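You operate a simulated robot arm through the tools that you are given. There is no shell and no other tool. Be economical: measure what you need, move in short steps, check, and stop when the job is done.

You run a simulated two-armed robot. Do the job below in one go: nothing can be reset, and whatever is moved stays where it is left.

Task
Pick up the cable carton from the beige table with one hand, pass it to the other hand and put it on the top of the grey cart. Set down upright: cable carton.

Only the result counts: the job must be done as asked and must still hold three seconds after the hand-in. Knocking over, shifting, dropping, spilling or breaking anything else fails it.

Robot
Two 6-joint arms with two-finger grippers on one trunk, on a base that drives. Base frame: it is fixed to the floor where the robot stands at the start and does not move with it; the origin is under the middle of the robot, x ahead of it, y to its left, z up. Lengths are in cm, angles in degrees, forces in N, time in s.
The left shoulder is at the start at [7, 17.6, 93], the right one opposite. With the tool pointing down near the work surface each hand reaches from about 46 to 78 cm from the robot's upright axis, wherever it stands, measured 20 degrees to its own side. Places, roughly: top of the grey cart [-40, -470, 80]. Payload 2.45 kg a hand.
Tool frame (each hand has its own): the origin (TCP) lies between the finger pads and is the grasp point; the fingertips stand 2.6 cm ahead of it; z points along the fingers, y is the line along which they close. The gripper opens to 9.6 cm. The gripper's body begins 6.9 cm behind the TCP.
Orientation is that of the tool frame in the base frame, as a unit quaternion [w, x, y, z]. With the fingers straight down and closing along the base's y, the tool's x points along the base's -x, its y along +y and its z along -z.

Tools
- The arms move only by the tool arm_command. It takes "left_deltas", "right_deltas" or both (then of equal length, played together; a hand with none holds still); each is a list of rows, each a list of 6 numbers: the shift along the base's x, y, z in cm, then the turn, a rotation vector about the base's x, y, z in degrees. In form: [[dx, dy, dz, rx, ry, rz], ...]. A call has 1 to 10 rows; each row shifts and turns the commanded pose from where the row before left it. "left_claw" and "right_claw" are, for a hand that has rows, the closure in counts, from 0 (fully open) to 255 (shut), set as the call begins (left out, the last holds). Rows are played at 5 a second. More than 5 cm and 8.6 degrees between two rows, or a gripper value outside its range, and nothing of the call is played. A pose out of reach is approached as far as the arm can. The call stops where the force on the tool passes 40 N (or 10 N more than at its start, if that is more) or the arm is blocked; 0.2 s more then pass. Each finger halts on what it meets, pressing with about 41 N; the grip force reading is that of the motor and also rises with nothing between the fingers. The clock runs only during rows and for 0.2 s after the last one: add rows that do not move to give the fingers time. It gives the time, the measured TCP pose, the force on the tool (base axes), the opening and the grip force at its end, in the units of the frame above (readings bear some noise), with the torque about the TCP (base axes, N m) and any sound that the robot's microphone picked up.
- Cameras (640 x 400 px; columns grow to the right, rows downward): "scene" is now at [14.4, 1.03, 127.04]; the picture's right is [0.10, -1.00, 0.00], its down [-0.37, -0.04, -0.93] and it looks along [0.92, 0.09, -0.37] (base axes); focal length 290 px, centre (320, 200). "left" rides on the left gripper at [8.1, -0.3, -9.8] in its tool frame; the picture's right is [0.04, 1.00, 0.00], its down [-0.73, 0.03, -0.68] and it looks along [-0.68, 0.03, 0.73] (tool axes); focal length 256 px, centre (320, 200). "right" rides on the right gripper at [8.2, 0.3, -9.8] in its tool frame; the picture's right is [-0.04, 1.00, 0.00], its down [-0.73, -0.03, -0.68] and it looks along [-0.68, -0.03, 0.73] (tool axes); focal length 256 px, centre (320, 200). There is no depth. A picture from a camera that has moved, and an enlarged one, comes with that camera's place and axes in the base frame and with its lens.
- get_image(camera): a new picture of that camera. No time passes.
- raise_lower(by): slides the trunk up (or, below 0, down) by that many cm; the arms and the scene camera ride with it, the base frame stays. It gives what a move gives, with no picture.
- base_move(legs): drives the robot by 1 to 6 legs, each [ahead, left, turn to the left] in cm, cm and degrees, along the robot's own axes; the way and the turn of a leg run together, so that a leg with both is an arc; at most 150 cm and 180 degrees a leg. The arms and the cameras ride along, it lands a little off, and it stops where it bumps. It gives what a move gives.
- aim_head(pan, tilt): turns the head with the scene camera to pan (to the left, within 86 degrees either way) and tilt (down, from -29 to 69), counted from straight ahead of the robot. It gives what a move gives.
- zoom(camera, box): a new picture of the part [left, top, right, bottom] of that camera's present view, enlarged. No time passes.
- job_done(): hands the job in; it is judged then, once.

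Go step by step. Nothing tells you exact positions but the pictures and the camera data: compare them with the known pose of the tool, close in by small moves and look again before you grip or let go. The budget is 120 turns and 88 pictures, counting those below and the enlarged ones. Unless the task says otherwise, let go and move clear before handing in, and close with one line.

The tools are called as a command line: name --argument value ..., lists and objects as JSON in quotes. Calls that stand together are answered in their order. arm_command: Moves the arms, as the interface text tells. Its arguments: {"type":"object","properties":{"left_deltas":{"type":"array"},"left_claw":{"type":"number"},"right_deltas":{"type":"array"},"right_claw":{"type":"number"}},"required":[]} The other tools are called the same way: raise_lower (by) slides the trunk up or down; base_move (legs) drives the base; aim_head (pan, tilt) turns the head that bears the scene camera; get_image (camera) takes a picture; zoom (camera, box) takes an enlarged picture of a part of a camera's view; job_done () hands the job in.

At the start:

```text
clock: 0.0
left_ee_pos: [58.09, 25.05, 105.26]
left_tool_rot: [0.001, 0.0, 1.0, 0.0]
left_force: [-0.5, -0.3, 0.3]
left_wrist_torque: [-0.01, 0.03, -0.01]
left_opening: 9.58
left_gripper_force: 0.0
right_ee_pos: [47.45, -22.97, 102.49]
right_tool_rot: [0.0, -0.001, 1.0, 0.0]
right_force: [0.1, 0.5, -0.1]
right_wrist_torque: [0.01, 0.03, -0.03]
right_opening: 9.63
right_gripper_force: 0.1
trunk travel left (down, up): [-41.5, 42.5]
robot x, y, heading: [0.35, 0.0, -0.1]
head pan, tilt: [5.7, 21.8]
```

scene: 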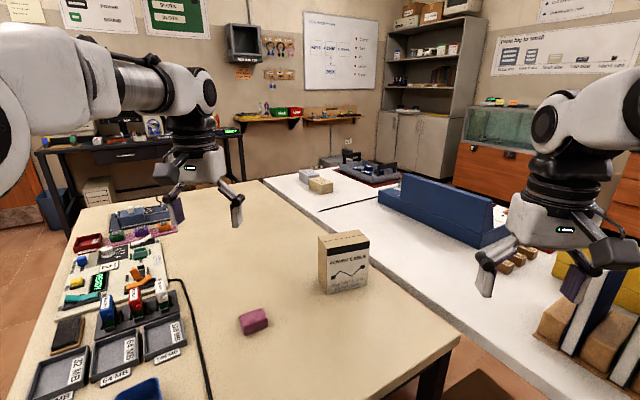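
right: 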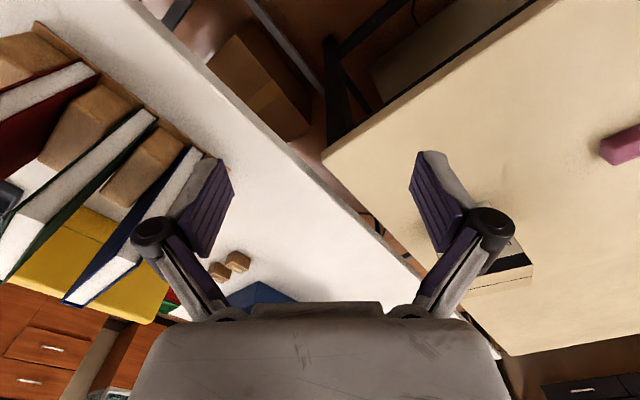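
left: 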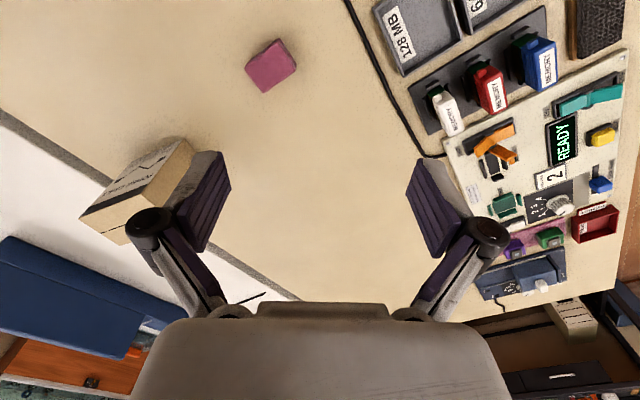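

The cable carton stands on the beige table between the two hands. I'll zoom in on it to measure where it is.

zoom --camera "scene" --box '[265, 210, 425, 310]'

zoom --camera "left" --box '[40, 110, 280, 260]'

```text
4.00 times, centred on (345, 260) of scene
camera zoom: at [14.4, 1.03, 127.04], right [0.1, -1.0, 0.0], down [-0.37, -0.04, -0.93], along [0.92, 0.09, -0.37], focal length 1158 px, centre (220, -40)
```

zoom: 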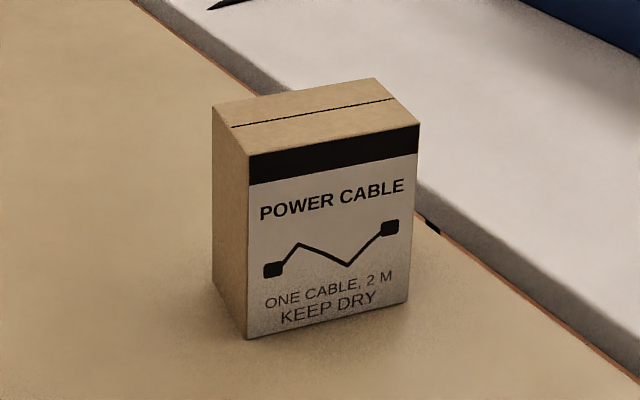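

```text
2.67 times, centred on (160, 185) of left
camera zoom: at [49.78, 24.79, 115.17], right [-0.04, 1.0, 0.0], down [0.73, 0.03, 0.68], along [0.68, 0.03, -0.73], focal length 683 px, centre (747, 240)
```

zoom: 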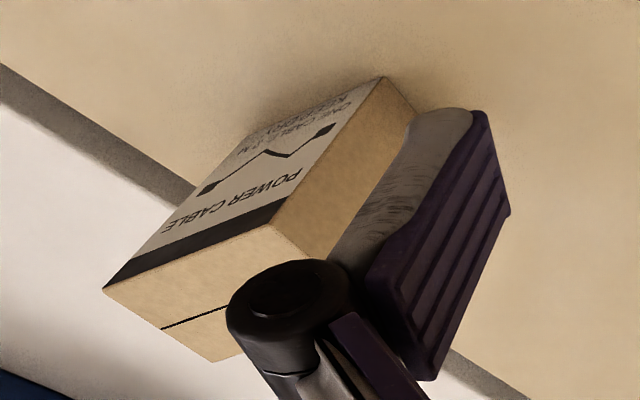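

The carton comes out at about 10.9 x 6.2 x 12.6 cm, centred near (75.6, 1.2) on a table about 79.9 high. That is near the limit of reach, so I'll look down to see how much room there is ahead of the base.

aim_head --pan 0 --tilt 62

get_image --camera "scene"

```text
clock: 1.1
left_ee_pos: [57.99, 25.14, 105.31]
left_tool_rot: [0.001, 0.001, 1.0, 0.0]
left_force: [-0.5, -0.4, 0.2]
left_wrist_torque: [0.01, 0.03, 0.04]
left_opening: 9.63
left_gripper_force: 0.0
right_ee_pos: [47.5, -23.06, 102.59]
right_tool_rot: [0.0, 0.001, 1.0, 0.0]
right_force: [0.1, -0.5, -0.2]
right_wrist_torque: [0.01, 0.02, -0.03]
right_opening: 9.6
right_gripper_force: 0.0
trunk travel left (down, up): [-41.5, 42.5]
robot x, y, heading: [-0.26, 0.16, -0.2]
head pan, tilt: [0.0, 62.0]
```

```text
82 pictures are left
camera scene: at [11.59, 0.11, 121.29], right [0.0, -1.0, 0.0], down [-0.88, 0.0, -0.47], along [0.47, 0.0, -0.88], focal length 290 px, centre (320, 200)
```

scene: 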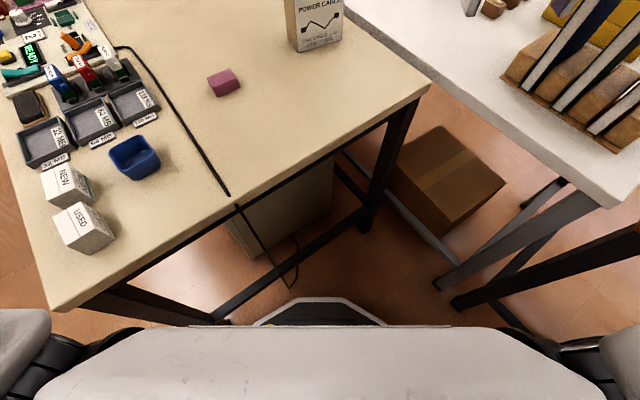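

The table edge runs diagonally, about x = 44 straight ahead. I'll try the left arm's reach from here: first turn the wrist to match the carton, then tilt it so both hands will fit on the carton.

arm_command --left_deltas '[[0, 0, 0, 0, 0, -8.1], [0, 0, 0, 0, 0, -8.1], [0, 0, 0, 0, 0, -8.1], [0, 0, 0, 0, 0, -8.1], [0, 0, 0, 0, 0, -8.1], [0, 0, 0, 0, 0, -8.1], [0, 0, 0, 0, 0, -8.1], [0, 0, 0, 0, 0, -8.3]]' --left_claw 0

arm_command --left_deltas '[[2, -3, 0, -6.8, -3.17, 0], [2, -3, 0, -6.8, -3.17, 0], [2, -3, 0, -6.8, -3.17, 0], [2, -3, 0, -6.8, -3.17, 0], [3, -2, -2, 0, 0, 0], [2.7, -1.6, -2, 0, 0, 0], [0, 0, 0, 0, 0, 0]]'

get_image --camera "left"

aim_head --pan 0 --tilt 30

get_image --camera "scene"

```text
clock: 2.9
left_ee_pos: [58.0, 25.1, 105.24]
left_tool_rot: [0.002, 0.538, 0.843, -0.001]
left_force: [0.0, 0.0, -0.2]
left_wrist_torque: [0.0, -0.02, -0.02]
left_opening: 9.59
left_gripper_force: 0.0
right_ee_pos: [47.47, -22.89, 102.52]
right_tool_rot: [0.0, 0.0, 1.0, 0.0]
right_force: [0.4, -0.1, -0.2]
right_wrist_torque: [0.02, 0.04, -0.03]
right_opening: 9.59
right_gripper_force: 0.0
trunk travel left (down, up): [-41.5, 42.5]
robot x, y, heading: [0.05, 0.13, 0.1]
head pan, tilt: [0.0, 62.0]
```

```text
clock: 4.5
left_ee_pos: [71.48, 9.71, 101.47]
left_tool_rot: [0.22, 0.518, 0.815, -0.14]
left_force: [0.0, 1.1, 0.2]
left_wrist_torque: [0.04, 0.0, -0.01]
left_opening: 9.58
left_gripper_force: 0.0
right_ee_pos: [47.41, -22.9, 102.49]
right_tool_rot: [0.001, -0.001, 1.0, 0.001]
right_force: [-0.5, -0.5, -0.2]
right_wrist_torque: [0.01, 0.0, -0.01]
right_opening: 9.61
right_gripper_force: 0.1
trunk travel left (down, up): [-41.5, 42.5]
robot x, y, heading: [0.12, 0.05, 0.0]
head pan, tilt: [0.0, 62.0]
```

```text
81 pictures are left
camera left: at [66.1, 20.45, 105.97], right [0.89, 0.45, -0.02], down [0.15, -0.25, 0.96], along [0.43, -0.85, -0.29], focal length 256 px, centre (320, 200)
```

left: 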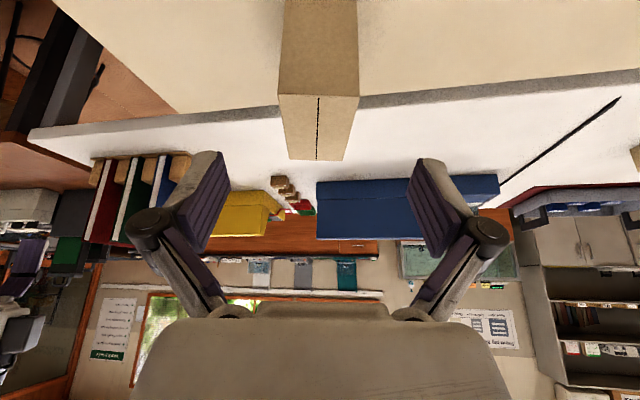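

```text
clock: 5.4
left_ee_pos: [71.62, 9.71, 101.4]
left_tool_rot: [0.219, 0.519, 0.815, -0.139]
left_force: [0.2, 0.7, -0.2]
left_wrist_torque: [-0.01, 0.03, 0.0]
left_opening: 9.6
left_gripper_force: 0.0
right_ee_pos: [47.4, -22.85, 102.42]
right_tool_rot: [0.001, 0.0, 1.0, 0.0]
right_force: [0.5, 0.4, 0.9]
right_wrist_torque: [0.0, 0.01, 0.03]
right_opening: 9.61
right_gripper_force: 0.0
trunk travel left (down, up): [-41.5, 42.5]
robot x, y, heading: [-0.1, -0.17, -0.2]
head pan, tilt: [0.0, 30.0]
```

```text
80 pictures are left
camera scene: at [14.2, 0.11, 125.71], right [0.0, -1.0, 0.0], down [-0.5, 0.0, -0.87], along [0.87, 0.0, -0.5], focal length 290 px, centre (320, 200)
```

scene: 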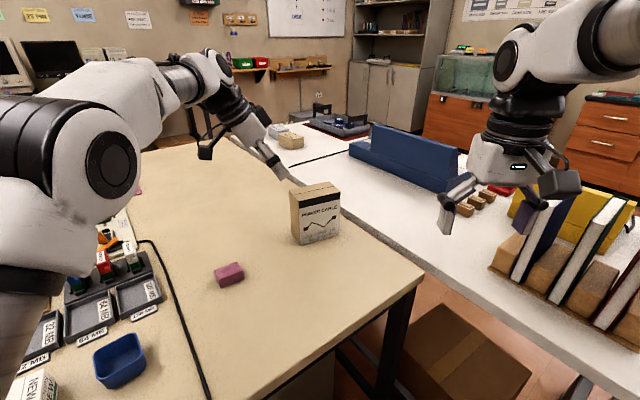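

The arm reaches, and the carton lies centred between the fingers. I'll advance along the tool axis.

arm_command --left_deltas '[[0.54, -1.08, -2.4, 0, 0, 0], [0.54, -1.08, -2.4, 0, 0, 0], [0.54, -1.08, -2.4, 0, 0, 0], [0.54, -1.08, -2.4, 0, 0, 0], [0.54, -1.08, -2.4, 0, 0, 0], [0, 0, 0, 0, 0, 0]]'

get_image --camera "left"

zoom --camera "scene" --box '[200, 120, 400, 245]'

```text
clock: 6.8
left_ee_pos: [74.29, 4.28, 89.49]
left_tool_rot: [0.219, 0.518, 0.815, -0.139]
left_force: [-0.5, -0.1, 0.3]
left_wrist_torque: [0.01, -0.01, 0.01]
left_opening: 9.6
left_gripper_force: 0.0
right_ee_pos: [47.53, -22.94, 102.49]
right_tool_rot: [0.0, 0.0, 1.0, 0.0]
right_force: [0.1, -0.4, 0.8]
right_wrist_torque: [0.07, -0.02, 0.02]
right_opening: 9.6
right_gripper_force: 0.0
trunk travel left (down, up): [-41.5, 42.5]
robot x, y, heading: [0.09, -0.29, 0.4]
head pan, tilt: [0.0, 30.0]
```

```text
79 pictures are left
camera left: at [68.88, 14.94, 93.92], right [0.89, 0.45, -0.02], down [0.15, -0.25, 0.96], along [0.43, -0.85, -0.29], focal length 256 px, centre (320, 200)
```

left: 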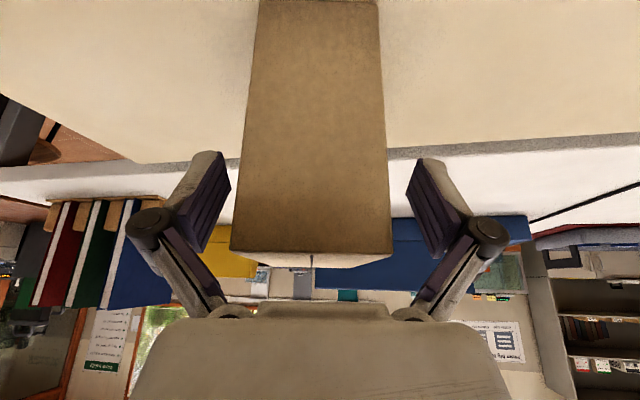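

```text
3.20 times, centred on (300, 182) of scene
camera zoom: at [14.15, 0.12, 125.73], right [0.0, -1.0, 0.0], down [-0.5, 0.0, -0.87], along [0.87, 0.0, -0.5], focal length 927 px, centre (384, 256)
```

zoom: 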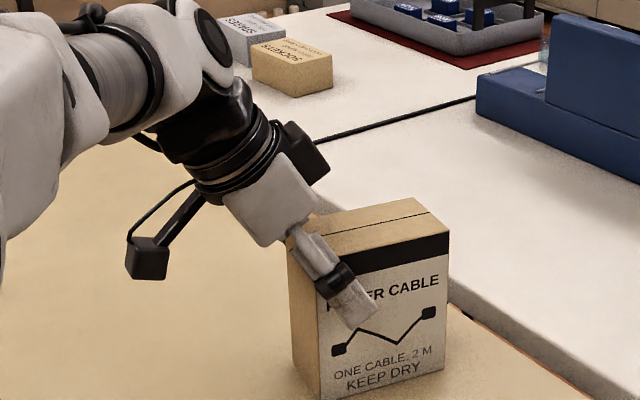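

The fingers straddle the carton's upper left corner. I'll close and then lift a little.

arm_command --left_deltas '[[0, 0, 0, 0, 0, 0], [0, 0, 0, 0, 0, 0], [0, 0, 0, 0, 0, 0], [0, 0, 0, 0, 0, 0], [0, 0, 0, 0, 0, 0]]' --left_claw 255

arm_command --left_deltas '[[0, 0, 1, 0, 0, 0], [0, 0, 1, 0, 0, 0], [0, 0, 2, 0, 0, 0], [0, 0, 0, 0, 0, 0]]'

zoom --camera "scene" --box '[200, 120, 400, 245]'

```text
clock: 8.0
left_ee_pos: [74.29, 4.17, 89.49]
left_tool_rot: [0.219, 0.519, 0.815, -0.139]
left_force: [4.0, 0.9, 9.4]
left_wrist_torque: [-0.27, -0.11, 0.07]
left_opening: 6.15
left_gripper_force: 41.1
right_ee_pos: [47.47, -23.04, 102.56]
right_tool_rot: [0.0, -0.001, 1.0, 0.0]
right_force: [-0.9, 0.2, -0.2]
right_wrist_torque: [0.0, 0.0, 0.03]
right_opening: 9.59
right_gripper_force: 0.0
trunk travel left (down, up): [-41.5, 42.5]
robot x, y, heading: [0.07, 0.11, 0.2]
head pan, tilt: [0.0, 30.0]
```

```text
clock: 9.0
left_ee_pos: [74.46, 4.23, 93.31]
left_tool_rot: [0.218, 0.519, 0.814, -0.14]
left_force: [0.9, 0.4, -1.8]
left_wrist_torque: [0.05, 0.05, 0.0]
left_opening: 6.19
left_gripper_force: 40.6
right_ee_pos: [47.56, -23.05, 102.45]
right_tool_rot: [0.0, 0.0, 1.0, 0.0]
right_force: [0.6, 0.1, 0.4]
right_wrist_torque: [0.0, -0.02, 0.02]
right_opening: 9.61
right_gripper_force: 0.1
trunk travel left (down, up): [-41.5, 42.5]
robot x, y, heading: [-0.23, 0.07, 0.2]
head pan, tilt: [0.0, 30.0]
```

```text
3.20 times, centred on (300, 182) of scene
camera zoom: at [14.25, 0.11, 125.71], right [0.0, -1.0, 0.0], down [-0.5, 0.0, -0.87], along [0.87, 0.0, -0.5], focal length 927 px, centre (384, 256)
```

zoom: 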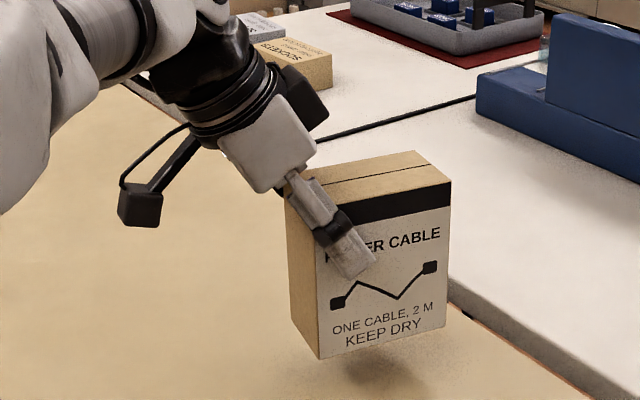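

The carton is light and hangs upright. I'll bring it back and square it to the robot, and turn the right hand to receive it.

arm_command --left_deltas '[[0, 0, 3, 0, 0, 0], [0, 0, 3, 0, 0, 0], [-1.8, -0.13, 0.8, 0, 0, -3.1], [-1.8, -0.13, 0.8, 0, 0, -3.1], [-1.8, -0.13, 0.8, 0, 0, -3.1], [-1.8, -0.13, 0.8, 0, 0, -3.1], [-1.8, -0.13, 0.8, 0, 0, -3.1], [-1.8, -0.13, 0.8, 0, 0, -3.1], [-1.8, -0.13, 0.8, 0, 0, -3.2], [-1.8, -0.13, 0.8, 0, 0, -3.2]]' --right_deltas '[[0, 0, 1, 0, 0, 8.5], [0, 0, 1, 0, 0, 8.5], [0, 0, 1, 0, 0, 8.5], [0, 0, 1, 0, 0, 8.5], [0, 0, 1, 0, 0, 8.5], [0, 0, 1, 0, 0, 8.5], [0, 0, 1, 0, 0, 8.5], [0, 0, 1, 0, 0, 8.5], [0, 0, 1, 0, 0, 8.5], [0, 0, 1, 0, 0, 8.5]]' --right_claw 0

arm_command --right_deltas '[[2, 1, 1, 0, 0, 5], [2, 1, 1, 7.5, 0, 0], [2, 1, 1, 7.5, 0, 0], [2, 1, 1, 7.5, 0, 0], [2, 1, 1, 7.5, 0, 0], [0, 0, 0, 0, 0, 0]]'

get_image --camera "scene"

get_image --camera "right"

```text
clock: 11.2
left_ee_pos: [60.12, 3.07, 105.49]
left_tool_rot: [0.184, 0.684, 0.682, -0.183]
left_force: [-1.2, -0.3, -3.2]
left_wrist_torque: [0.07, 0.0, 0.01]
left_opening: 6.13
left_gripper_force: 40.6
right_ee_pos: [48.18, -23.03, 112.59]
right_tool_rot: [-0.001, -0.676, 0.737, 0.0]
right_force: [-0.6, -0.3, 1.1]
right_wrist_torque: [0.03, 0.0, 0.02]
right_opening: 9.62
right_gripper_force: 0.0
right hand out of reach, approached as far as the arm can: row 2, 6
trunk travel left (down, up): [-41.5, 42.5]
robot x, y, heading: [0.12, -0.35, -0.1]
head pan, tilt: [0.0, 30.0]
```

```text
clock: 12.6
left_ee_pos: [60.07, 3.1, 105.52]
left_tool_rot: [0.184, 0.683, 0.683, -0.184]
left_force: [0.1, -0.8, -2.0]
left_wrist_torque: [0.08, 0.02, 0.02]
left_opening: 6.17
left_gripper_force: 40.1
right_ee_pos: [58.23, -18.13, 117.64]
right_tool_rot: [0.183, -0.683, 0.683, 0.184]
right_force: [-0.2, 0.0, 0.5]
right_wrist_torque: [0.02, -0.03, -0.03]
right_opening: 9.6
right_gripper_force: 0.0
trunk travel left (down, up): [-41.5, 42.5]
robot x, y, heading: [-0.06, 0.06, -0.2]
head pan, tilt: [0.0, 30.0]
```

```text
76 pictures are left
camera scene: at [14.14, 0.15, 125.73], right [0.0, -1.0, 0.0], down [-0.5, 0.0, -0.87], along [0.87, 0.0, -0.5], focal length 290 px, centre (320, 200)
```

scene: 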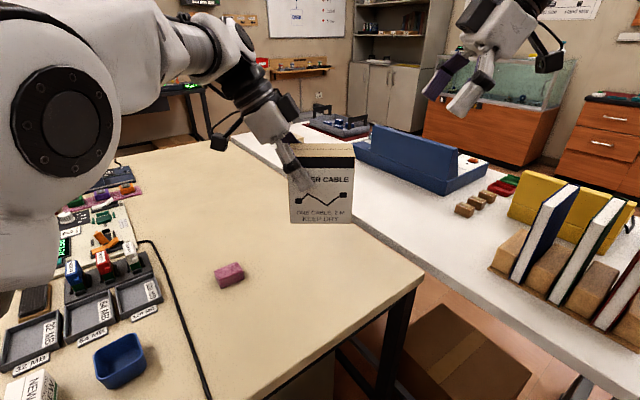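

```text
75 pictures are left
camera right: at [57.93, -30.12, 121.91], right [-1.0, 0.03, 0.02], down [0.03, 0.29, 0.96], along [0.03, 0.95, -0.3], focal length 256 px, centre (320, 200)
```

right: 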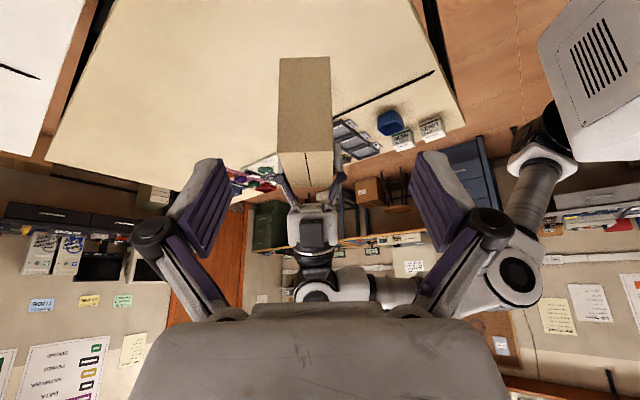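

The carton is upright, with its free end facing the right hand. I'll move the right hand onto its approach line and look before going in.

arm_command --right_deltas '[[0.9, 4, -0.4, 0, 0, 0], [1, 4.5, -0.5, 0, 0, 0], [0, 1.25, -2.16, 0, 0, 0], [0, 1.25, -2.16, 0, 0, 0], [0, 0, 0, 0, 0, 0]]'

get_image --camera "right"

zoom --camera "scene" --box '[220, 80, 460, 230]'

```text
clock: 13.8
left_ee_pos: [60.09, 3.13, 105.48]
left_tool_rot: [0.182, 0.683, 0.683, -0.183]
left_force: [0.3, -0.3, -2.0]
left_wrist_torque: [0.09, 0.04, 0.0]
left_opening: 6.16
left_gripper_force: 41.0
right_ee_pos: [60.22, -7.01, 112.27]
right_tool_rot: [0.183, -0.683, 0.683, 0.183]
right_force: [-0.3, -0.7, 0.7]
right_wrist_torque: [0.01, -0.01, 0.0]
right_opening: 9.6
right_gripper_force: 0.0
trunk travel left (down, up): [-41.5, 42.5]
robot x, y, heading: [0.42, -0.14, 0.2]
head pan, tilt: [0.0, 30.0]
```

```text
74 pictures are left
camera right: at [60.02, -18.98, 116.58], right [-1.0, 0.03, 0.02], down [0.03, 0.3, 0.95], along [0.03, 0.95, -0.3], focal length 256 px, centre (320, 200)
```

right: 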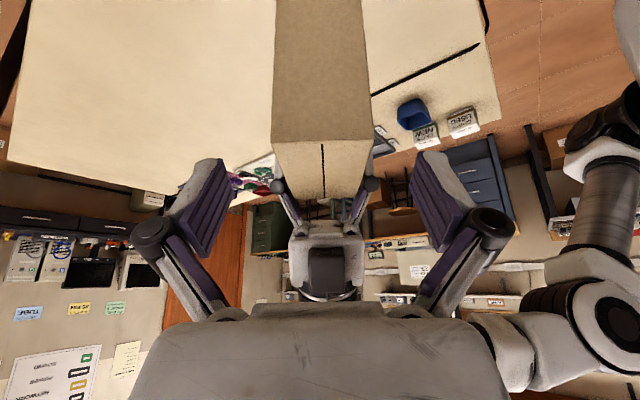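

```text
2.67 times, centred on (340, 155) of scene
camera zoom: at [14.22, 0.05, 125.72], right [0.0, -1.0, 0.0], down [-0.5, 0.0, -0.87], along [0.87, 0.0, -0.5], focal length 772 px, centre (267, 320)
```

zoom: 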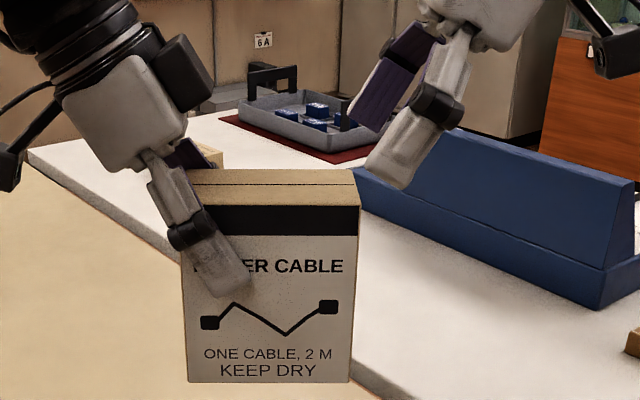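

Alignment is good, so I'll advance the last 8 cm.

arm_command --right_deltas '[[0, 1, -1.73, 0, 0, 0], [0, 1, -1.73, 0, 0, 0], [0, 1, -1.73, 0, 0, 0], [0, 0.9, -1.6, 0, 0, 0], [0, 0, 0, 0, 0, 0]]'

zoom --camera "scene" --box '[220, 80, 460, 230]'

get_image --camera "right"

```text
clock: 15.0
left_ee_pos: [60.09, 3.08, 105.54]
left_tool_rot: [0.184, 0.683, 0.683, -0.184]
left_force: [-1.2, 0.0, -2.1]
left_wrist_torque: [0.08, 0.02, -0.01]
left_opening: 6.16
left_gripper_force: 40.9
right_ee_pos: [60.15, -3.15, 105.47]
right_tool_rot: [0.183, -0.683, 0.684, 0.183]
right_force: [0.2, -0.3, 0.4]
right_wrist_torque: [0.01, -0.03, 0.01]
right_opening: 9.58
right_gripper_force: 0.0
trunk travel left (down, up): [-41.5, 42.5]
robot x, y, heading: [-0.09, -0.07, 0.0]
head pan, tilt: [0.0, 30.0]
```

```text
2.67 times, centred on (340, 155) of scene
camera zoom: at [14.22, 0.09, 125.72], right [0.0, -1.0, 0.0], down [-0.5, 0.0, -0.87], along [0.87, 0.0, -0.5], focal length 772 px, centre (267, 320)
```

zoom: 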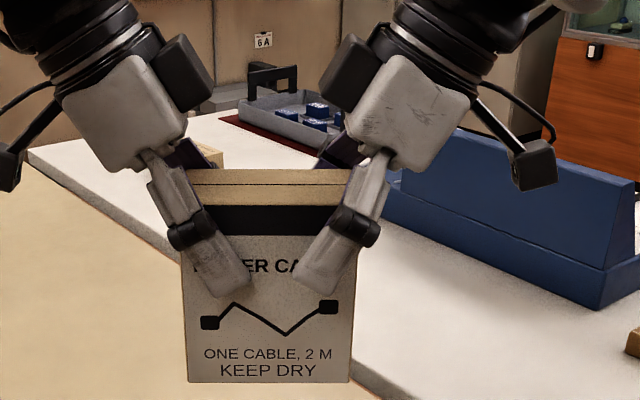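

```text
71 pictures are left
camera right: at [59.96, -15.09, 109.91], right [-1.0, 0.03, 0.02], down [0.03, 0.3, 0.95], along [0.03, 0.95, -0.3], focal length 256 px, centre (320, 200)
```

right: 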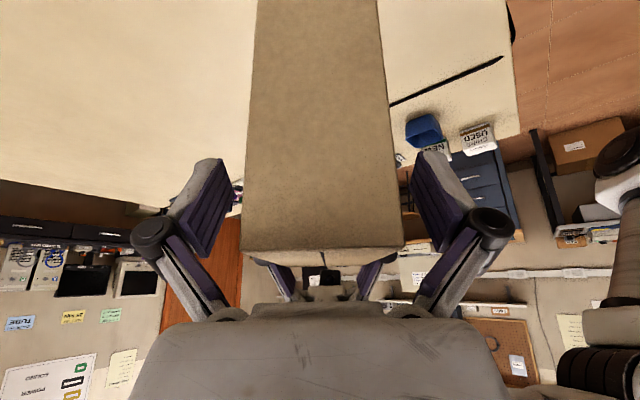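

Symmetric straddle. I'll close the right hand, then open the left.

arm_command --right_deltas '[[0, 0, 0, 0, 0, 0], [0, 0, 0, 0, 0, 0], [0, 0, 0, 0, 0, 0], [0, 0, 0, 0, 0, 0], [0, 0, 0, 0, 0, 0]]' --right_claw 255

```text
clock: 16.2
left_ee_pos: [60.2, 3.16, 105.36]
left_tool_rot: [0.183, 0.683, 0.683, -0.184]
left_force: [16.1, 14.9, -18.1]
left_wrist_torque: [0.97, -0.21, 0.45]
left_opening: 6.15
left_gripper_force: 41.0
right_ee_pos: [60.29, -3.18, 105.53]
right_tool_rot: [0.183, -0.682, 0.683, 0.183]
right_force: [-15.5, -14.9, 16.4]
right_wrist_torque: [0.08, 0.19, 0.55]
right_opening: 6.13
right_gripper_force: 40.5
trunk travel left (down, up): [-41.5, 42.5]
robot x, y, heading: [-0.38, 0.31, 0.2]
head pan, tilt: [0.0, 30.0]
```

Both hands hold it firmly. I'll release with the left and back it off along its axis.

arm_command --left_deltas '[[0, 0, 0, 0, 0, 0], [0, 0, 0, 0, 0, 0], [0, 0, 0, 0, 0, 0], [0, 0, 0, 0, 0, 0]]' --left_claw 0

arm_command --left_deltas '[[0, 1, 1.73, 0, 0, 0], [0, 1.5, 2.6, 0, 0, 0], [0, 2, 3.46, 0, 0, 0], [0, 2, 3.46, 0, 0, 0], [0, 4, 0, 0, 0, 0], [0, 4, 0, 0, 0, 0]]'

get_image --camera "scene"

```text
clock: 17.2
left_ee_pos: [60.11, 3.09, 105.49]
left_tool_rot: [0.184, 0.683, 0.683, -0.184]
left_force: [0.7, -0.9, -0.2]
left_wrist_torque: [0.04, -0.02, 0.01]
left_opening: 9.62
left_gripper_force: 0.1
right_ee_pos: [60.23, -3.06, 105.51]
right_tool_rot: [-0.183, 0.683, -0.682, -0.184]
right_force: [0.0, -0.5, -0.4]
right_wrist_torque: [-0.08, 0.0, -0.01]
right_opening: 6.13
right_gripper_force: 40.8
trunk travel left (down, up): [-41.5, 42.5]
robot x, y, heading: [0.26, 0.23, -0.0]
head pan, tilt: [0.0, 30.0]
```

```text
clock: 18.6
left_ee_pos: [59.96, 17.76, 116.75]
left_tool_rot: [0.184, 0.683, 0.683, -0.184]
left_force: [-0.7, 1.2, -0.8]
left_wrist_torque: [-0.02, -0.03, 0.03]
left_opening: 9.61
left_gripper_force: 0.2
right_ee_pos: [60.18, -3.03, 105.56]
right_tool_rot: [-0.182, 0.684, -0.683, -0.182]
right_force: [0.0, -0.5, 0.7]
right_wrist_torque: [-0.07, 0.03, 0.01]
right_opening: 6.14
right_gripper_force: 40.7
trunk travel left (down, up): [-41.5, 42.5]
robot x, y, heading: [-0.08, 0.07, -0.3]
head pan, tilt: [0.0, 30.0]
```

```text
70 pictures are left
camera scene: at [14.24, 0.23, 125.71], right [0.0, -1.0, 0.0], down [-0.5, 0.0, -0.87], along [0.87, 0.0, -0.5], focal length 290 px, centre (320, 200)
```

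scene: 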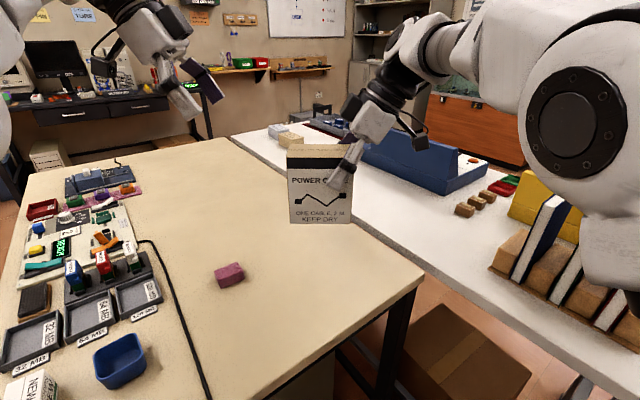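

Handover done; the right hand holds the carton upright. Next I'll look to the right for the way to the cart.

arm_command --right_deltas '[[-2, -2, 3, 0, 0, 0], [-2, -2, 3, 0, 0, 0], [-2, -2, 3, 0, 0, 0], [-2, -2, 3, 0, 0, 0]]' --left_deltas '[[-2, 0, 0, 0, 0, 0], [-2, 0, 0, 0, 0, 0], [-2, 0, 0, 0, 0, 0], [-2, 0, 0, 0, 0, 0]]'

aim_head --pan -80 --tilt 15

get_image --camera "scene"

aim_head --pan -40 --tilt 35

get_image --camera "scene"

```text
clock: 19.6
left_ee_pos: [51.62, 17.59, 117.07]
left_tool_rot: [0.183, 0.683, 0.683, -0.182]
left_force: [-0.4, 0.1, -0.4]
left_wrist_torque: [0.0, -0.03, 0.02]
left_opening: 9.59
left_gripper_force: 0.0
right_ee_pos: [51.81, -11.49, 117.66]
right_tool_rot: [0.184, -0.683, 0.683, 0.183]
right_force: [-1.2, 0.8, -1.6]
right_wrist_torque: [-0.05, -0.03, -0.01]
right_opening: 6.16
right_gripper_force: 40.5
trunk travel left (down, up): [-41.5, 42.5]
robot x, y, heading: [-0.01, 0.1, 0.1]
head pan, tilt: [0.0, 30.0]
```

```text
clock: 21.2
left_ee_pos: [51.88, 17.52, 116.88]
left_tool_rot: [0.184, 0.683, 0.683, -0.184]
left_force: [-0.4, -0.1, 1.0]
left_wrist_torque: [-0.02, 0.02, -0.05]
left_opening: 9.6
left_gripper_force: 0.1
right_ee_pos: [52.13, -11.21, 117.46]
right_tool_rot: [0.183, -0.683, 0.683, 0.183]
right_force: [0.1, -0.7, -2.2]
right_wrist_torque: [-0.09, -0.04, -0.03]
right_opening: 6.13
right_gripper_force: 40.7
trunk travel left (down, up): [-41.5, 42.5]
robot x, y, heading: [0.21, -0.02, 0.2]
head pan, tilt: [-80.0, 15.0]
```

```text
69 pictures are left
camera scene: at [6.81, -9.09, 128.14], right [-0.98, -0.17, 0.0], down [-0.05, 0.26, -0.97], along [0.17, -0.95, -0.26], focal length 290 px, centre (320, 200)
```

scene: 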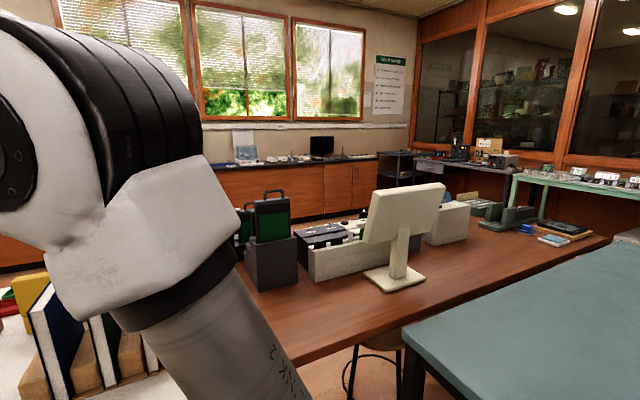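

```text
clock: 22.2
left_ee_pos: [51.92, 17.52, 116.81]
left_tool_rot: [0.184, 0.683, 0.683, -0.184]
left_force: [0.1, 0.2, -0.9]
left_wrist_torque: [-0.02, 0.02, 0.02]
left_opening: 9.59
left_gripper_force: 0.0
right_ee_pos: [52.09, -11.41, 117.54]
right_tool_rot: [0.183, -0.682, 0.684, 0.183]
right_force: [-0.4, 0.3, -2.7]
right_wrist_torque: [-0.09, 0.03, -0.02]
right_opening: 6.12
right_gripper_force: 41.2
trunk travel left (down, up): [-41.5, 42.5]
robot x, y, heading: [0.12, -0.08, -0.0]
head pan, tilt: [-40.0, 35.0]
```

```text
68 pictures are left
camera scene: at [11.92, -5.56, 124.94], right [-0.64, -0.77, 0.0], down [-0.44, 0.37, -0.82], along [0.63, -0.53, -0.57], focal length 290 px, centre (320, 200)
```

scene: 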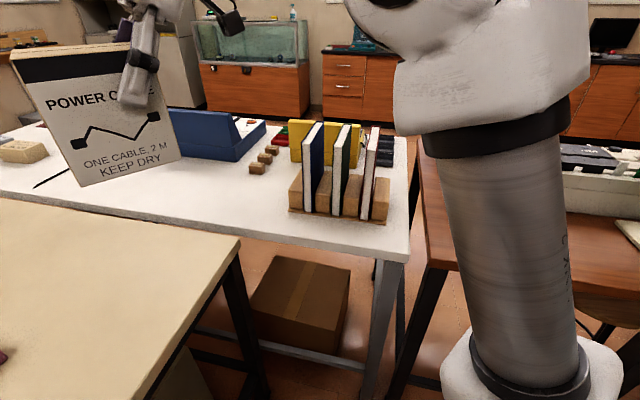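

The cart seems to be the dark three-tier one by the far cabinets, with tables in between. I'll look further around to find a route.

aim_head --pan -86 --tilt 45

get_image --camera "scene"

aim_head --pan 86 --tilt 35

get_image --camera "scene"

```text
clock: 23.4
left_ee_pos: [51.84, 17.67, 116.93]
left_tool_rot: [0.182, 0.683, 0.683, -0.184]
left_force: [0.6, 0.0, -0.4]
left_wrist_torque: [-0.03, -0.01, 0.02]
left_opening: 9.61
left_gripper_force: 0.1
right_ee_pos: [52.1, -11.46, 117.51]
right_tool_rot: [0.183, -0.683, 0.683, 0.182]
right_force: [0.2, 0.2, -2.6]
right_wrist_torque: [-0.06, 0.01, 0.02]
right_opening: 6.13
right_gripper_force: 41.1
trunk travel left (down, up): [-41.5, 42.5]
robot x, y, heading: [-0.19, 0.67, -0.1]
head pan, tilt: [-85.9, 45.0]
```

```text
67 pictures are left
camera scene: at [5.76, -8.0, 123.46], right [-1.0, -0.07, 0.0], down [-0.05, 0.71, -0.71], along [0.05, -0.71, -0.71], focal length 290 px, centre (320, 200)
```

scene: 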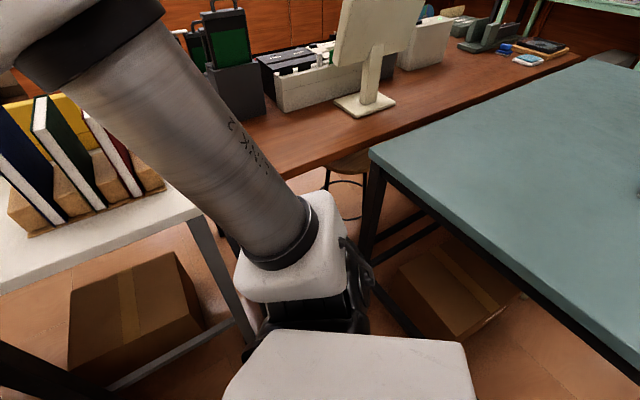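

```text
clock: 26.0
left_ee_pos: [51.92, 17.51, 116.98]
left_tool_rot: [0.183, 0.683, 0.683, -0.184]
left_force: [0.1, 0.5, 0.4]
left_wrist_torque: [0.05, 0.0, -0.01]
left_opening: 9.6
left_gripper_force: 0.1
right_ee_pos: [52.17, -11.3, 117.52]
right_tool_rot: [0.184, -0.682, 0.683, 0.183]
right_force: [0.2, -0.3, -2.1]
right_wrist_torque: [-0.09, 0.01, 0.01]
right_opening: 6.14
right_gripper_force: 41.2
trunk travel left (down, up): [-41.5, 42.5]
robot x, y, heading: [0.09, -0.0, 0.1]
head pan, tilt: [85.9, 35.0]
```

```text
66 pictures are left
camera scene: at [5.81, 8.89, 124.94], right [1.0, -0.07, 0.0], down [-0.04, -0.57, -0.82], along [0.06, 0.82, -0.57], focal length 290 px, centre (320, 200)
```

scene: 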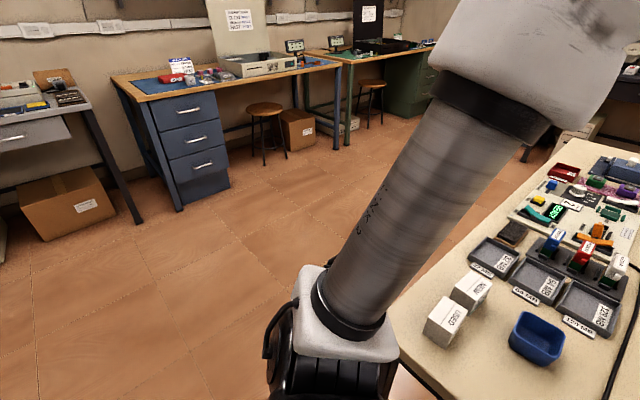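

The robot stands in a diagonal aisle between the beige and teal tables, closed off on the right by the brown table; the left side is open. I'll strafe left-backward out of the aisle and look around from there.

base_move --legs '[[-57, 76, 0]]'

aim_head --pan -86 --tilt 25

get_image --camera "scene"

```text
clock: 30.9
left_ee_pos: [-3.47, 92.08, 116.89]
left_tool_rot: [0.18, 0.693, 0.672, -0.186]
left_force: [0.2, 0.3, 0.1]
left_wrist_torque: [0.01, 0.0, 0.0]
left_opening: 9.6
left_gripper_force: 0.1
right_ee_pos: [-4.0, 63.0, 117.62]
right_tool_rot: [0.185, -0.673, 0.693, 0.181]
right_force: [0.0, 0.0, -2.6]
right_wrist_torque: [-0.06, -0.01, 0.0]
right_opening: 6.14
right_gripper_force: 41.4
trunk travel left (down, up): [-41.5, 42.5]
robot x, y, heading: [-56.08, 76.04, -1.6]
head pan, tilt: [85.9, 35.0]
```

```text
clock: 33.5
left_ee_pos: [-3.37, 91.98, 116.83]
left_tool_rot: [0.18, 0.693, 0.672, -0.186]
left_force: [0.2, -0.5, 0.1]
left_wrist_torque: [0.04, 0.02, 0.0]
left_opening: 9.59
left_gripper_force: 0.0
right_ee_pos: [-4.01, 63.03, 117.58]
right_tool_rot: [0.186, -0.673, 0.694, 0.179]
right_force: [0.3, 0.9, -1.8]
right_wrist_torque: [-0.05, -0.02, 0.02]
right_opening: 6.13
right_gripper_force: 40.6
trunk travel left (down, up): [-41.5, 42.5]
robot x, y, heading: [-56.01, 76.15, -1.9]
head pan, tilt: [-85.9, 25.0]
```

```text
65 pictures are left
camera scene: at [-50.27, 66.71, 126.52], right [-1.0, -0.04, 0.0], down [-0.02, 0.42, -0.91], along [0.04, -0.91, -0.42], focal length 290 px, centre (320, 200)
```

scene: 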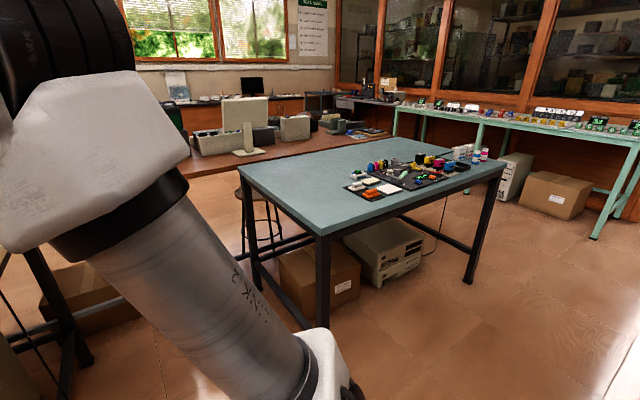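

The teal table ends ahead-right, with a free corridor beyond it towards the cart. I'll turn to face along the corridor and check the floor to my right.

base_move --legs '[[0, 0, -51.3]]'

aim_head --pan -80 --tilt 35

get_image --camera "scene"

```text
clock: 36.2
left_ee_pos: [-10.28, 45.43, 116.83]
left_tool_rot: [0.084, 0.914, 0.31, -0.246]
left_force: [-0.4, 0.1, -0.6]
left_wrist_torque: [0.01, -0.04, 0.03]
left_opening: 9.6
left_gripper_force: 0.1
right_ee_pos: [-33.22, 27.63, 117.54]
right_tool_rot: [0.245, -0.31, 0.915, 0.082]
right_force: [0.6, -0.2, -2.4]
right_wrist_torque: [-0.04, 0.07, 0.01]
right_opening: 6.16
right_gripper_force: 40.5
trunk travel left (down, up): [-41.5, 42.5]
robot x, y, heading: [-55.96, 75.91, -52.5]
head pan, tilt: [-85.9, 25.0]
```

```text
clock: 36.9
left_ee_pos: [-10.29, 45.55, 116.77]
left_tool_rot: [0.084, 0.914, 0.311, -0.246]
left_force: [-0.2, -0.3, -0.5]
left_wrist_torque: [0.0, 0.05, 0.01]
left_opening: 9.6
left_gripper_force: 0.1
right_ee_pos: [-33.13, 27.55, 117.56]
right_tool_rot: [0.245, -0.311, 0.915, 0.083]
right_force: [0.2, -0.1, -2.3]
right_wrist_torque: [-0.03, 0.09, 0.01]
right_opening: 6.13
right_gripper_force: 41.1
trunk travel left (down, up): [-41.5, 42.5]
robot x, y, heading: [-55.72, 75.87, -52.2]
head pan, tilt: [-80.0, 35.0]
```

```text
64 pictures are left
camera scene: at [-58.57, 65.57, 124.95], right [-0.74, 0.68, 0.0], down [0.39, 0.42, -0.82], along [-0.55, -0.6, -0.57], focal length 290 px, centre (320, 200)
```

scene: 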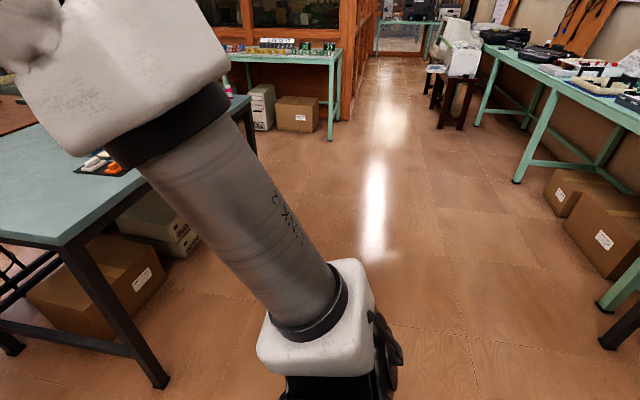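

The floor is clear. I'll strafe right into the corridor and look ahead.

base_move --legs '[[0, -118, 0], [0, -118, 0]]'

aim_head --pan 0 --tilt 25

get_image --camera "scene"

```text
clock: 48.4
left_ee_pos: [-195.66, -97.09, 116.88]
left_tool_rot: [0.084, 0.914, 0.313, -0.246]
left_force: [0.0, -0.2, -0.4]
left_wrist_torque: [0.01, 0.01, 0.02]
left_opening: 9.59
left_gripper_force: 0.0
right_ee_pos: [-218.3, -115.16, 117.47]
right_tool_rot: [0.245, -0.314, 0.914, 0.084]
right_force: [-0.2, -0.1, -2.4]
right_wrist_torque: [-0.09, 0.08, -0.02]
right_opening: 6.12
right_gripper_force: 40.6
trunk travel left (down, up): [-41.5, 42.5]
robot x, y, heading: [-241.81, -67.03, -52.0]
head pan, tilt: [-80.0, 35.0]
```

```text
clock: 50.0
left_ee_pos: [-195.74, -97.08, 116.79]
left_tool_rot: [0.085, 0.913, 0.314, -0.246]
left_force: [0.3, -0.2, 0.4]
left_wrist_torque: [0.0, 0.0, 0.02]
left_opening: 9.6
left_gripper_force: 0.0
right_ee_pos: [-218.29, -115.16, 117.44]
right_tool_rot: [0.245, -0.313, 0.914, 0.084]
right_force: [0.0, 0.5, -1.8]
right_wrist_torque: [-0.01, 0.04, -0.02]
right_opening: 6.14
right_gripper_force: 41.0
trunk travel left (down, up): [-41.5, 42.5]
robot x, y, heading: [-241.47, -66.55, -52.1]
head pan, tilt: [0.0, 25.0]
```

```text
63 pictures are left
camera scene: at [-232.5, -78.1, 126.51], right [-0.79, -0.61, 0.0], down [-0.26, 0.33, -0.91], along [0.56, -0.72, -0.42], focal length 290 px, centre (320, 200)
```

scene: 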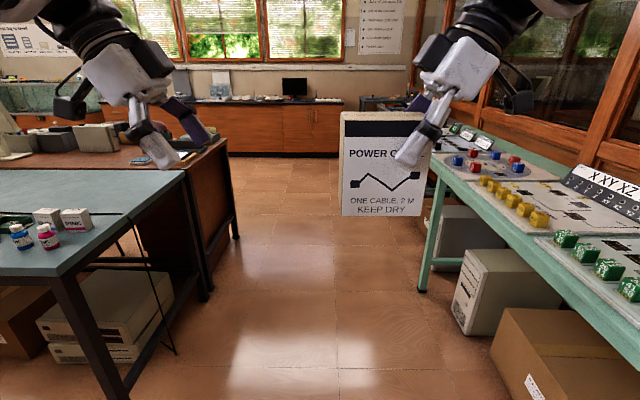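

The corridor is clear, about 130 cm wide, with the cart further along. I'll drive ahead 150 and look again.

base_move --legs '[[150, -3, 0]]'

aim_head --pan -15 --tilt 20

get_image --camera "scene"

```text
refused: leg 1 is longer than a leg can be; nothing moved
```

```text
clock: 50.7
left_ee_pos: [-195.76, -97.12, 116.94]
left_tool_rot: [0.084, 0.913, 0.313, -0.246]
left_force: [-0.2, -0.4, 0.4]
left_wrist_torque: [-0.01, 0.0, 0.01]
left_opening: 9.59
left_gripper_force: 0.1
right_ee_pos: [-218.3, -115.2, 117.5]
right_tool_rot: [0.244, -0.313, 0.914, 0.084]
right_force: [0.0, -0.4, -2.1]
right_wrist_torque: [-0.05, 0.06, 0.0]
right_opening: 6.14
right_gripper_force: 40.8
trunk travel left (down, up): [-41.5, 42.5]
robot x, y, heading: [-241.28, -66.98, -52.1]
head pan, tilt: [-15.0, 20.0]
```

```text
62 pictures are left
camera scene: at [-234.52, -79.4, 127.32], right [-0.92, -0.39, 0.0], down [-0.13, 0.32, -0.94], along [0.37, -0.87, -0.34], focal length 290 px, centre (320, 200)
```

scene: 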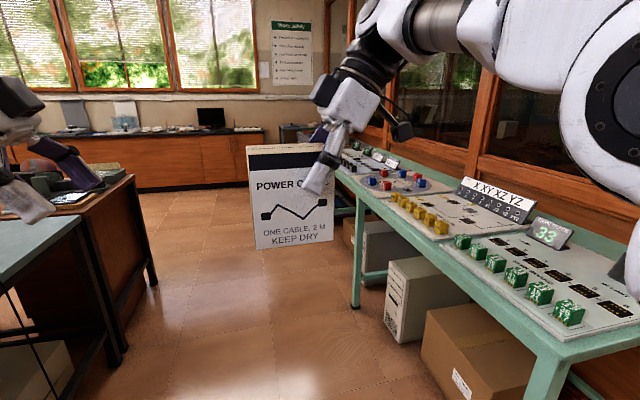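

base_move --legs '[[75, 0, 0], [70, 0, 0]]'

aim_head --pan -10 --tilt 18

get_image --camera "scene"

```text
clock: 58.2
left_ee_pos: [-108.22, -212.73, 116.95]
left_tool_rot: [0.083, 0.915, 0.308, -0.247]
left_force: [0.7, -0.3, 0.1]
left_wrist_torque: [0.0, -0.02, 0.0]
left_opening: 9.59
left_gripper_force: 0.0
right_ee_pos: [-131.04, -230.53, 117.52]
right_tool_rot: [0.246, -0.308, 0.915, 0.082]
right_force: [1.4, -0.1, -3.1]
right_wrist_torque: [-0.03, 0.06, 0.02]
right_opening: 6.14
right_gripper_force: 40.6
trunk travel left (down, up): [-41.5, 42.5]
robot x, y, heading: [-153.46, -182.34, -52.8]
head pan, tilt: [-15.0, 20.0]
```

```text
clock: 58.9
left_ee_pos: [-108.28, -212.83, 116.88]
left_tool_rot: [0.082, 0.915, 0.308, -0.247]
left_force: [-0.4, 0.1, 0.0]
left_wrist_torque: [-0.03, 0.03, 0.0]
left_opening: 9.59
left_gripper_force: 0.0
right_ee_pos: [-131.05, -230.5, 117.43]
right_tool_rot: [0.245, -0.308, 0.916, 0.082]
right_force: [-0.6, 1.0, -2.0]
right_wrist_torque: [-0.05, 0.04, 0.03]
right_opening: 6.12
right_gripper_force: 40.8
trunk travel left (down, up): [-41.5, 42.5]
robot x, y, heading: [-153.52, -182.13, -52.8]
head pan, tilt: [-10.0, 18.0]
```

```text
61 pictures are left
camera scene: at [-146.16, -194.32, 127.65], right [-0.89, -0.46, 0.0], down [-0.14, 0.28, -0.95], along [0.43, -0.85, -0.31], focal length 290 px, centre (320, 200)
```

scene: 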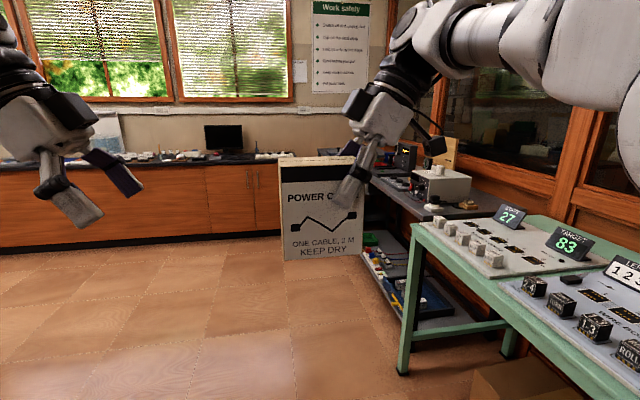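

Continuing ahead, keeping a little to the left so that the cart comes into view beside the carton.

base_move --legs '[[100, 25, 0]]'

aim_head --pan -25 --tilt 25

get_image --camera "scene"

```text
clock: 64.1
left_ee_pos: [-28.47, -274.9, 116.8]
left_tool_rot: [0.084, 0.914, 0.312, -0.247]
left_force: [-0.5, 0.4, 0.6]
left_wrist_torque: [0.02, 0.02, -0.02]
left_opening: 9.57
left_gripper_force: 0.1
right_ee_pos: [-51.3, -292.81, 117.62]
right_tool_rot: [0.245, -0.311, 0.915, 0.083]
right_force: [-0.5, -0.7, -2.1]
right_wrist_torque: [-0.02, 0.09, 0.03]
right_opening: 6.15
right_gripper_force: 40.9
trunk travel left (down, up): [-41.5, 42.5]
robot x, y, heading: [-74.65, -244.6, -52.7]
head pan, tilt: [-10.0, 18.0]
```

```text
clock: 64.9
left_ee_pos: [-28.5, -274.92, 116.95]
left_tool_rot: [0.084, 0.914, 0.312, -0.245]
left_force: [-0.2, 0.3, 0.6]
left_wrist_torque: [0.01, -0.03, -0.02]
left_opening: 9.57
left_gripper_force: 0.1
right_ee_pos: [-51.22, -292.96, 117.43]
right_tool_rot: [0.245, -0.311, 0.914, 0.083]
right_force: [0.5, -0.2, -2.0]
right_wrist_torque: [-0.03, 0.06, 0.0]
right_opening: 6.17
right_gripper_force: 40.8
trunk travel left (down, up): [-41.5, 42.5]
robot x, y, heading: [-74.28, -244.37, -52.6]
head pan, tilt: [-25.0, 25.0]
```

```text
60 pictures are left
camera scene: at [-68.95, -257.5, 126.52], right [-0.98, -0.22, 0.0], down [-0.09, 0.41, -0.91], along [0.2, -0.88, -0.42], focal length 290 px, centre (320, 200)
```

scene: 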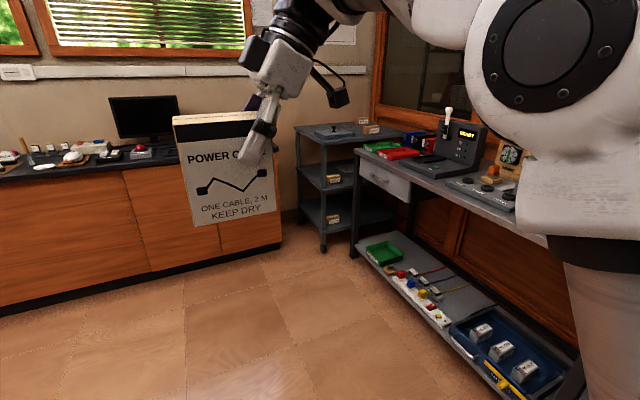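

The cart is in view: three grey shelves, with small things on top. I'll zoom in.

zoom --camera "scene" --box '[275, 95, 435, 195]'

```text
4.00 times, centred on (355, 145) of scene
camera zoom: at [-68.95, -257.5, 126.52], right [-0.98, -0.22, 0.0], down [-0.09, 0.41, -0.91], along [0.2, -0.88, -0.42], focal length 1158 px, centre (180, 420)
```

zoom: 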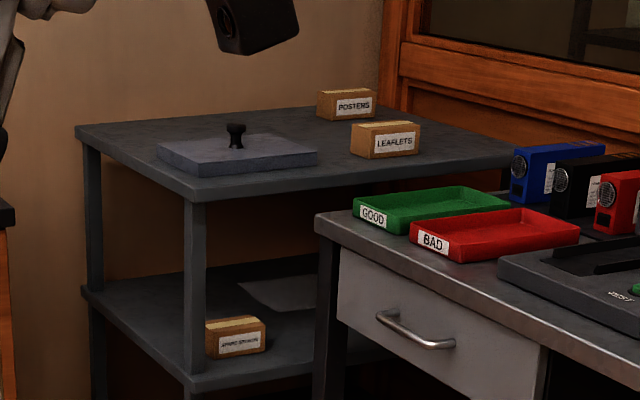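

The cart top carries a slate block with a knob and two small cartons, and it stands in the corner between the desk and the cabinets. I'll drive closer and study its free area.

base_move --legs '[[118, -25, 0]]'

aim_head --pan -40 --tilt 35

get_image --camera "scene"

```text
clock: 71.1
left_ee_pos: [23.59, -386.56, 117.0]
left_tool_rot: [0.081, 0.917, 0.303, -0.246]
left_force: [0.2, -0.1, 0.1]
left_wrist_torque: [0.01, -0.04, 0.02]
left_opening: 9.62
left_gripper_force: 0.1
right_ee_pos: [0.47, -403.91, 117.46]
right_tool_rot: [0.246, -0.302, 0.918, 0.081]
right_force: [-0.6, -0.1, -2.6]
right_wrist_torque: [-0.02, 0.06, 0.04]
right_opening: 6.16
right_gripper_force: 41.2
trunk travel left (down, up): [-41.5, 42.5]
robot x, y, heading: [-21.61, -354.97, -53.9]
head pan, tilt: [-25.0, 25.0]
```

```text
clock: 71.8
left_ee_pos: [23.7, -386.46, 116.98]
left_tool_rot: [0.082, 0.917, 0.303, -0.246]
left_force: [0.2, 0.0, 0.4]
left_wrist_torque: [0.01, 0.0, 0.02]
left_opening: 9.6
left_gripper_force: 0.0
right_ee_pos: [0.61, -404.01, 117.49]
right_tool_rot: [0.246, -0.302, 0.917, 0.081]
right_force: [0.8, -0.9, -1.7]
right_wrist_torque: [-0.06, 0.06, -0.01]
right_opening: 6.14
right_gripper_force: 40.3
trunk travel left (down, up): [-41.5, 42.5]
robot x, y, heading: [-21.52, -355.34, -53.5]
head pan, tilt: [-40.0, 35.0]
```

```text
58 pictures are left
camera scene: at [-18.73, -367.94, 124.94], right [-1.0, 0.06, 0.0], down [0.04, 0.57, -0.82], along [-0.05, -0.82, -0.57], focal length 290 px, centre (320, 200)
```

scene: 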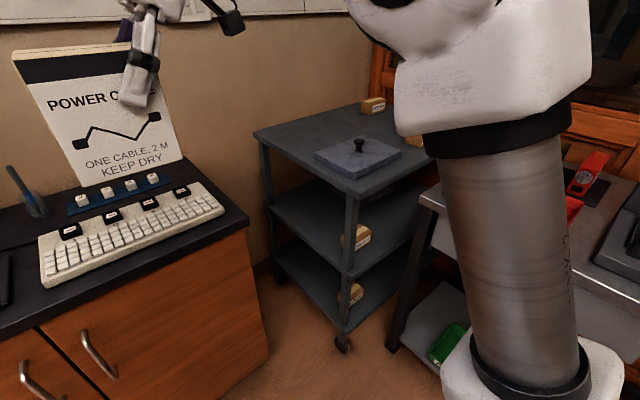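

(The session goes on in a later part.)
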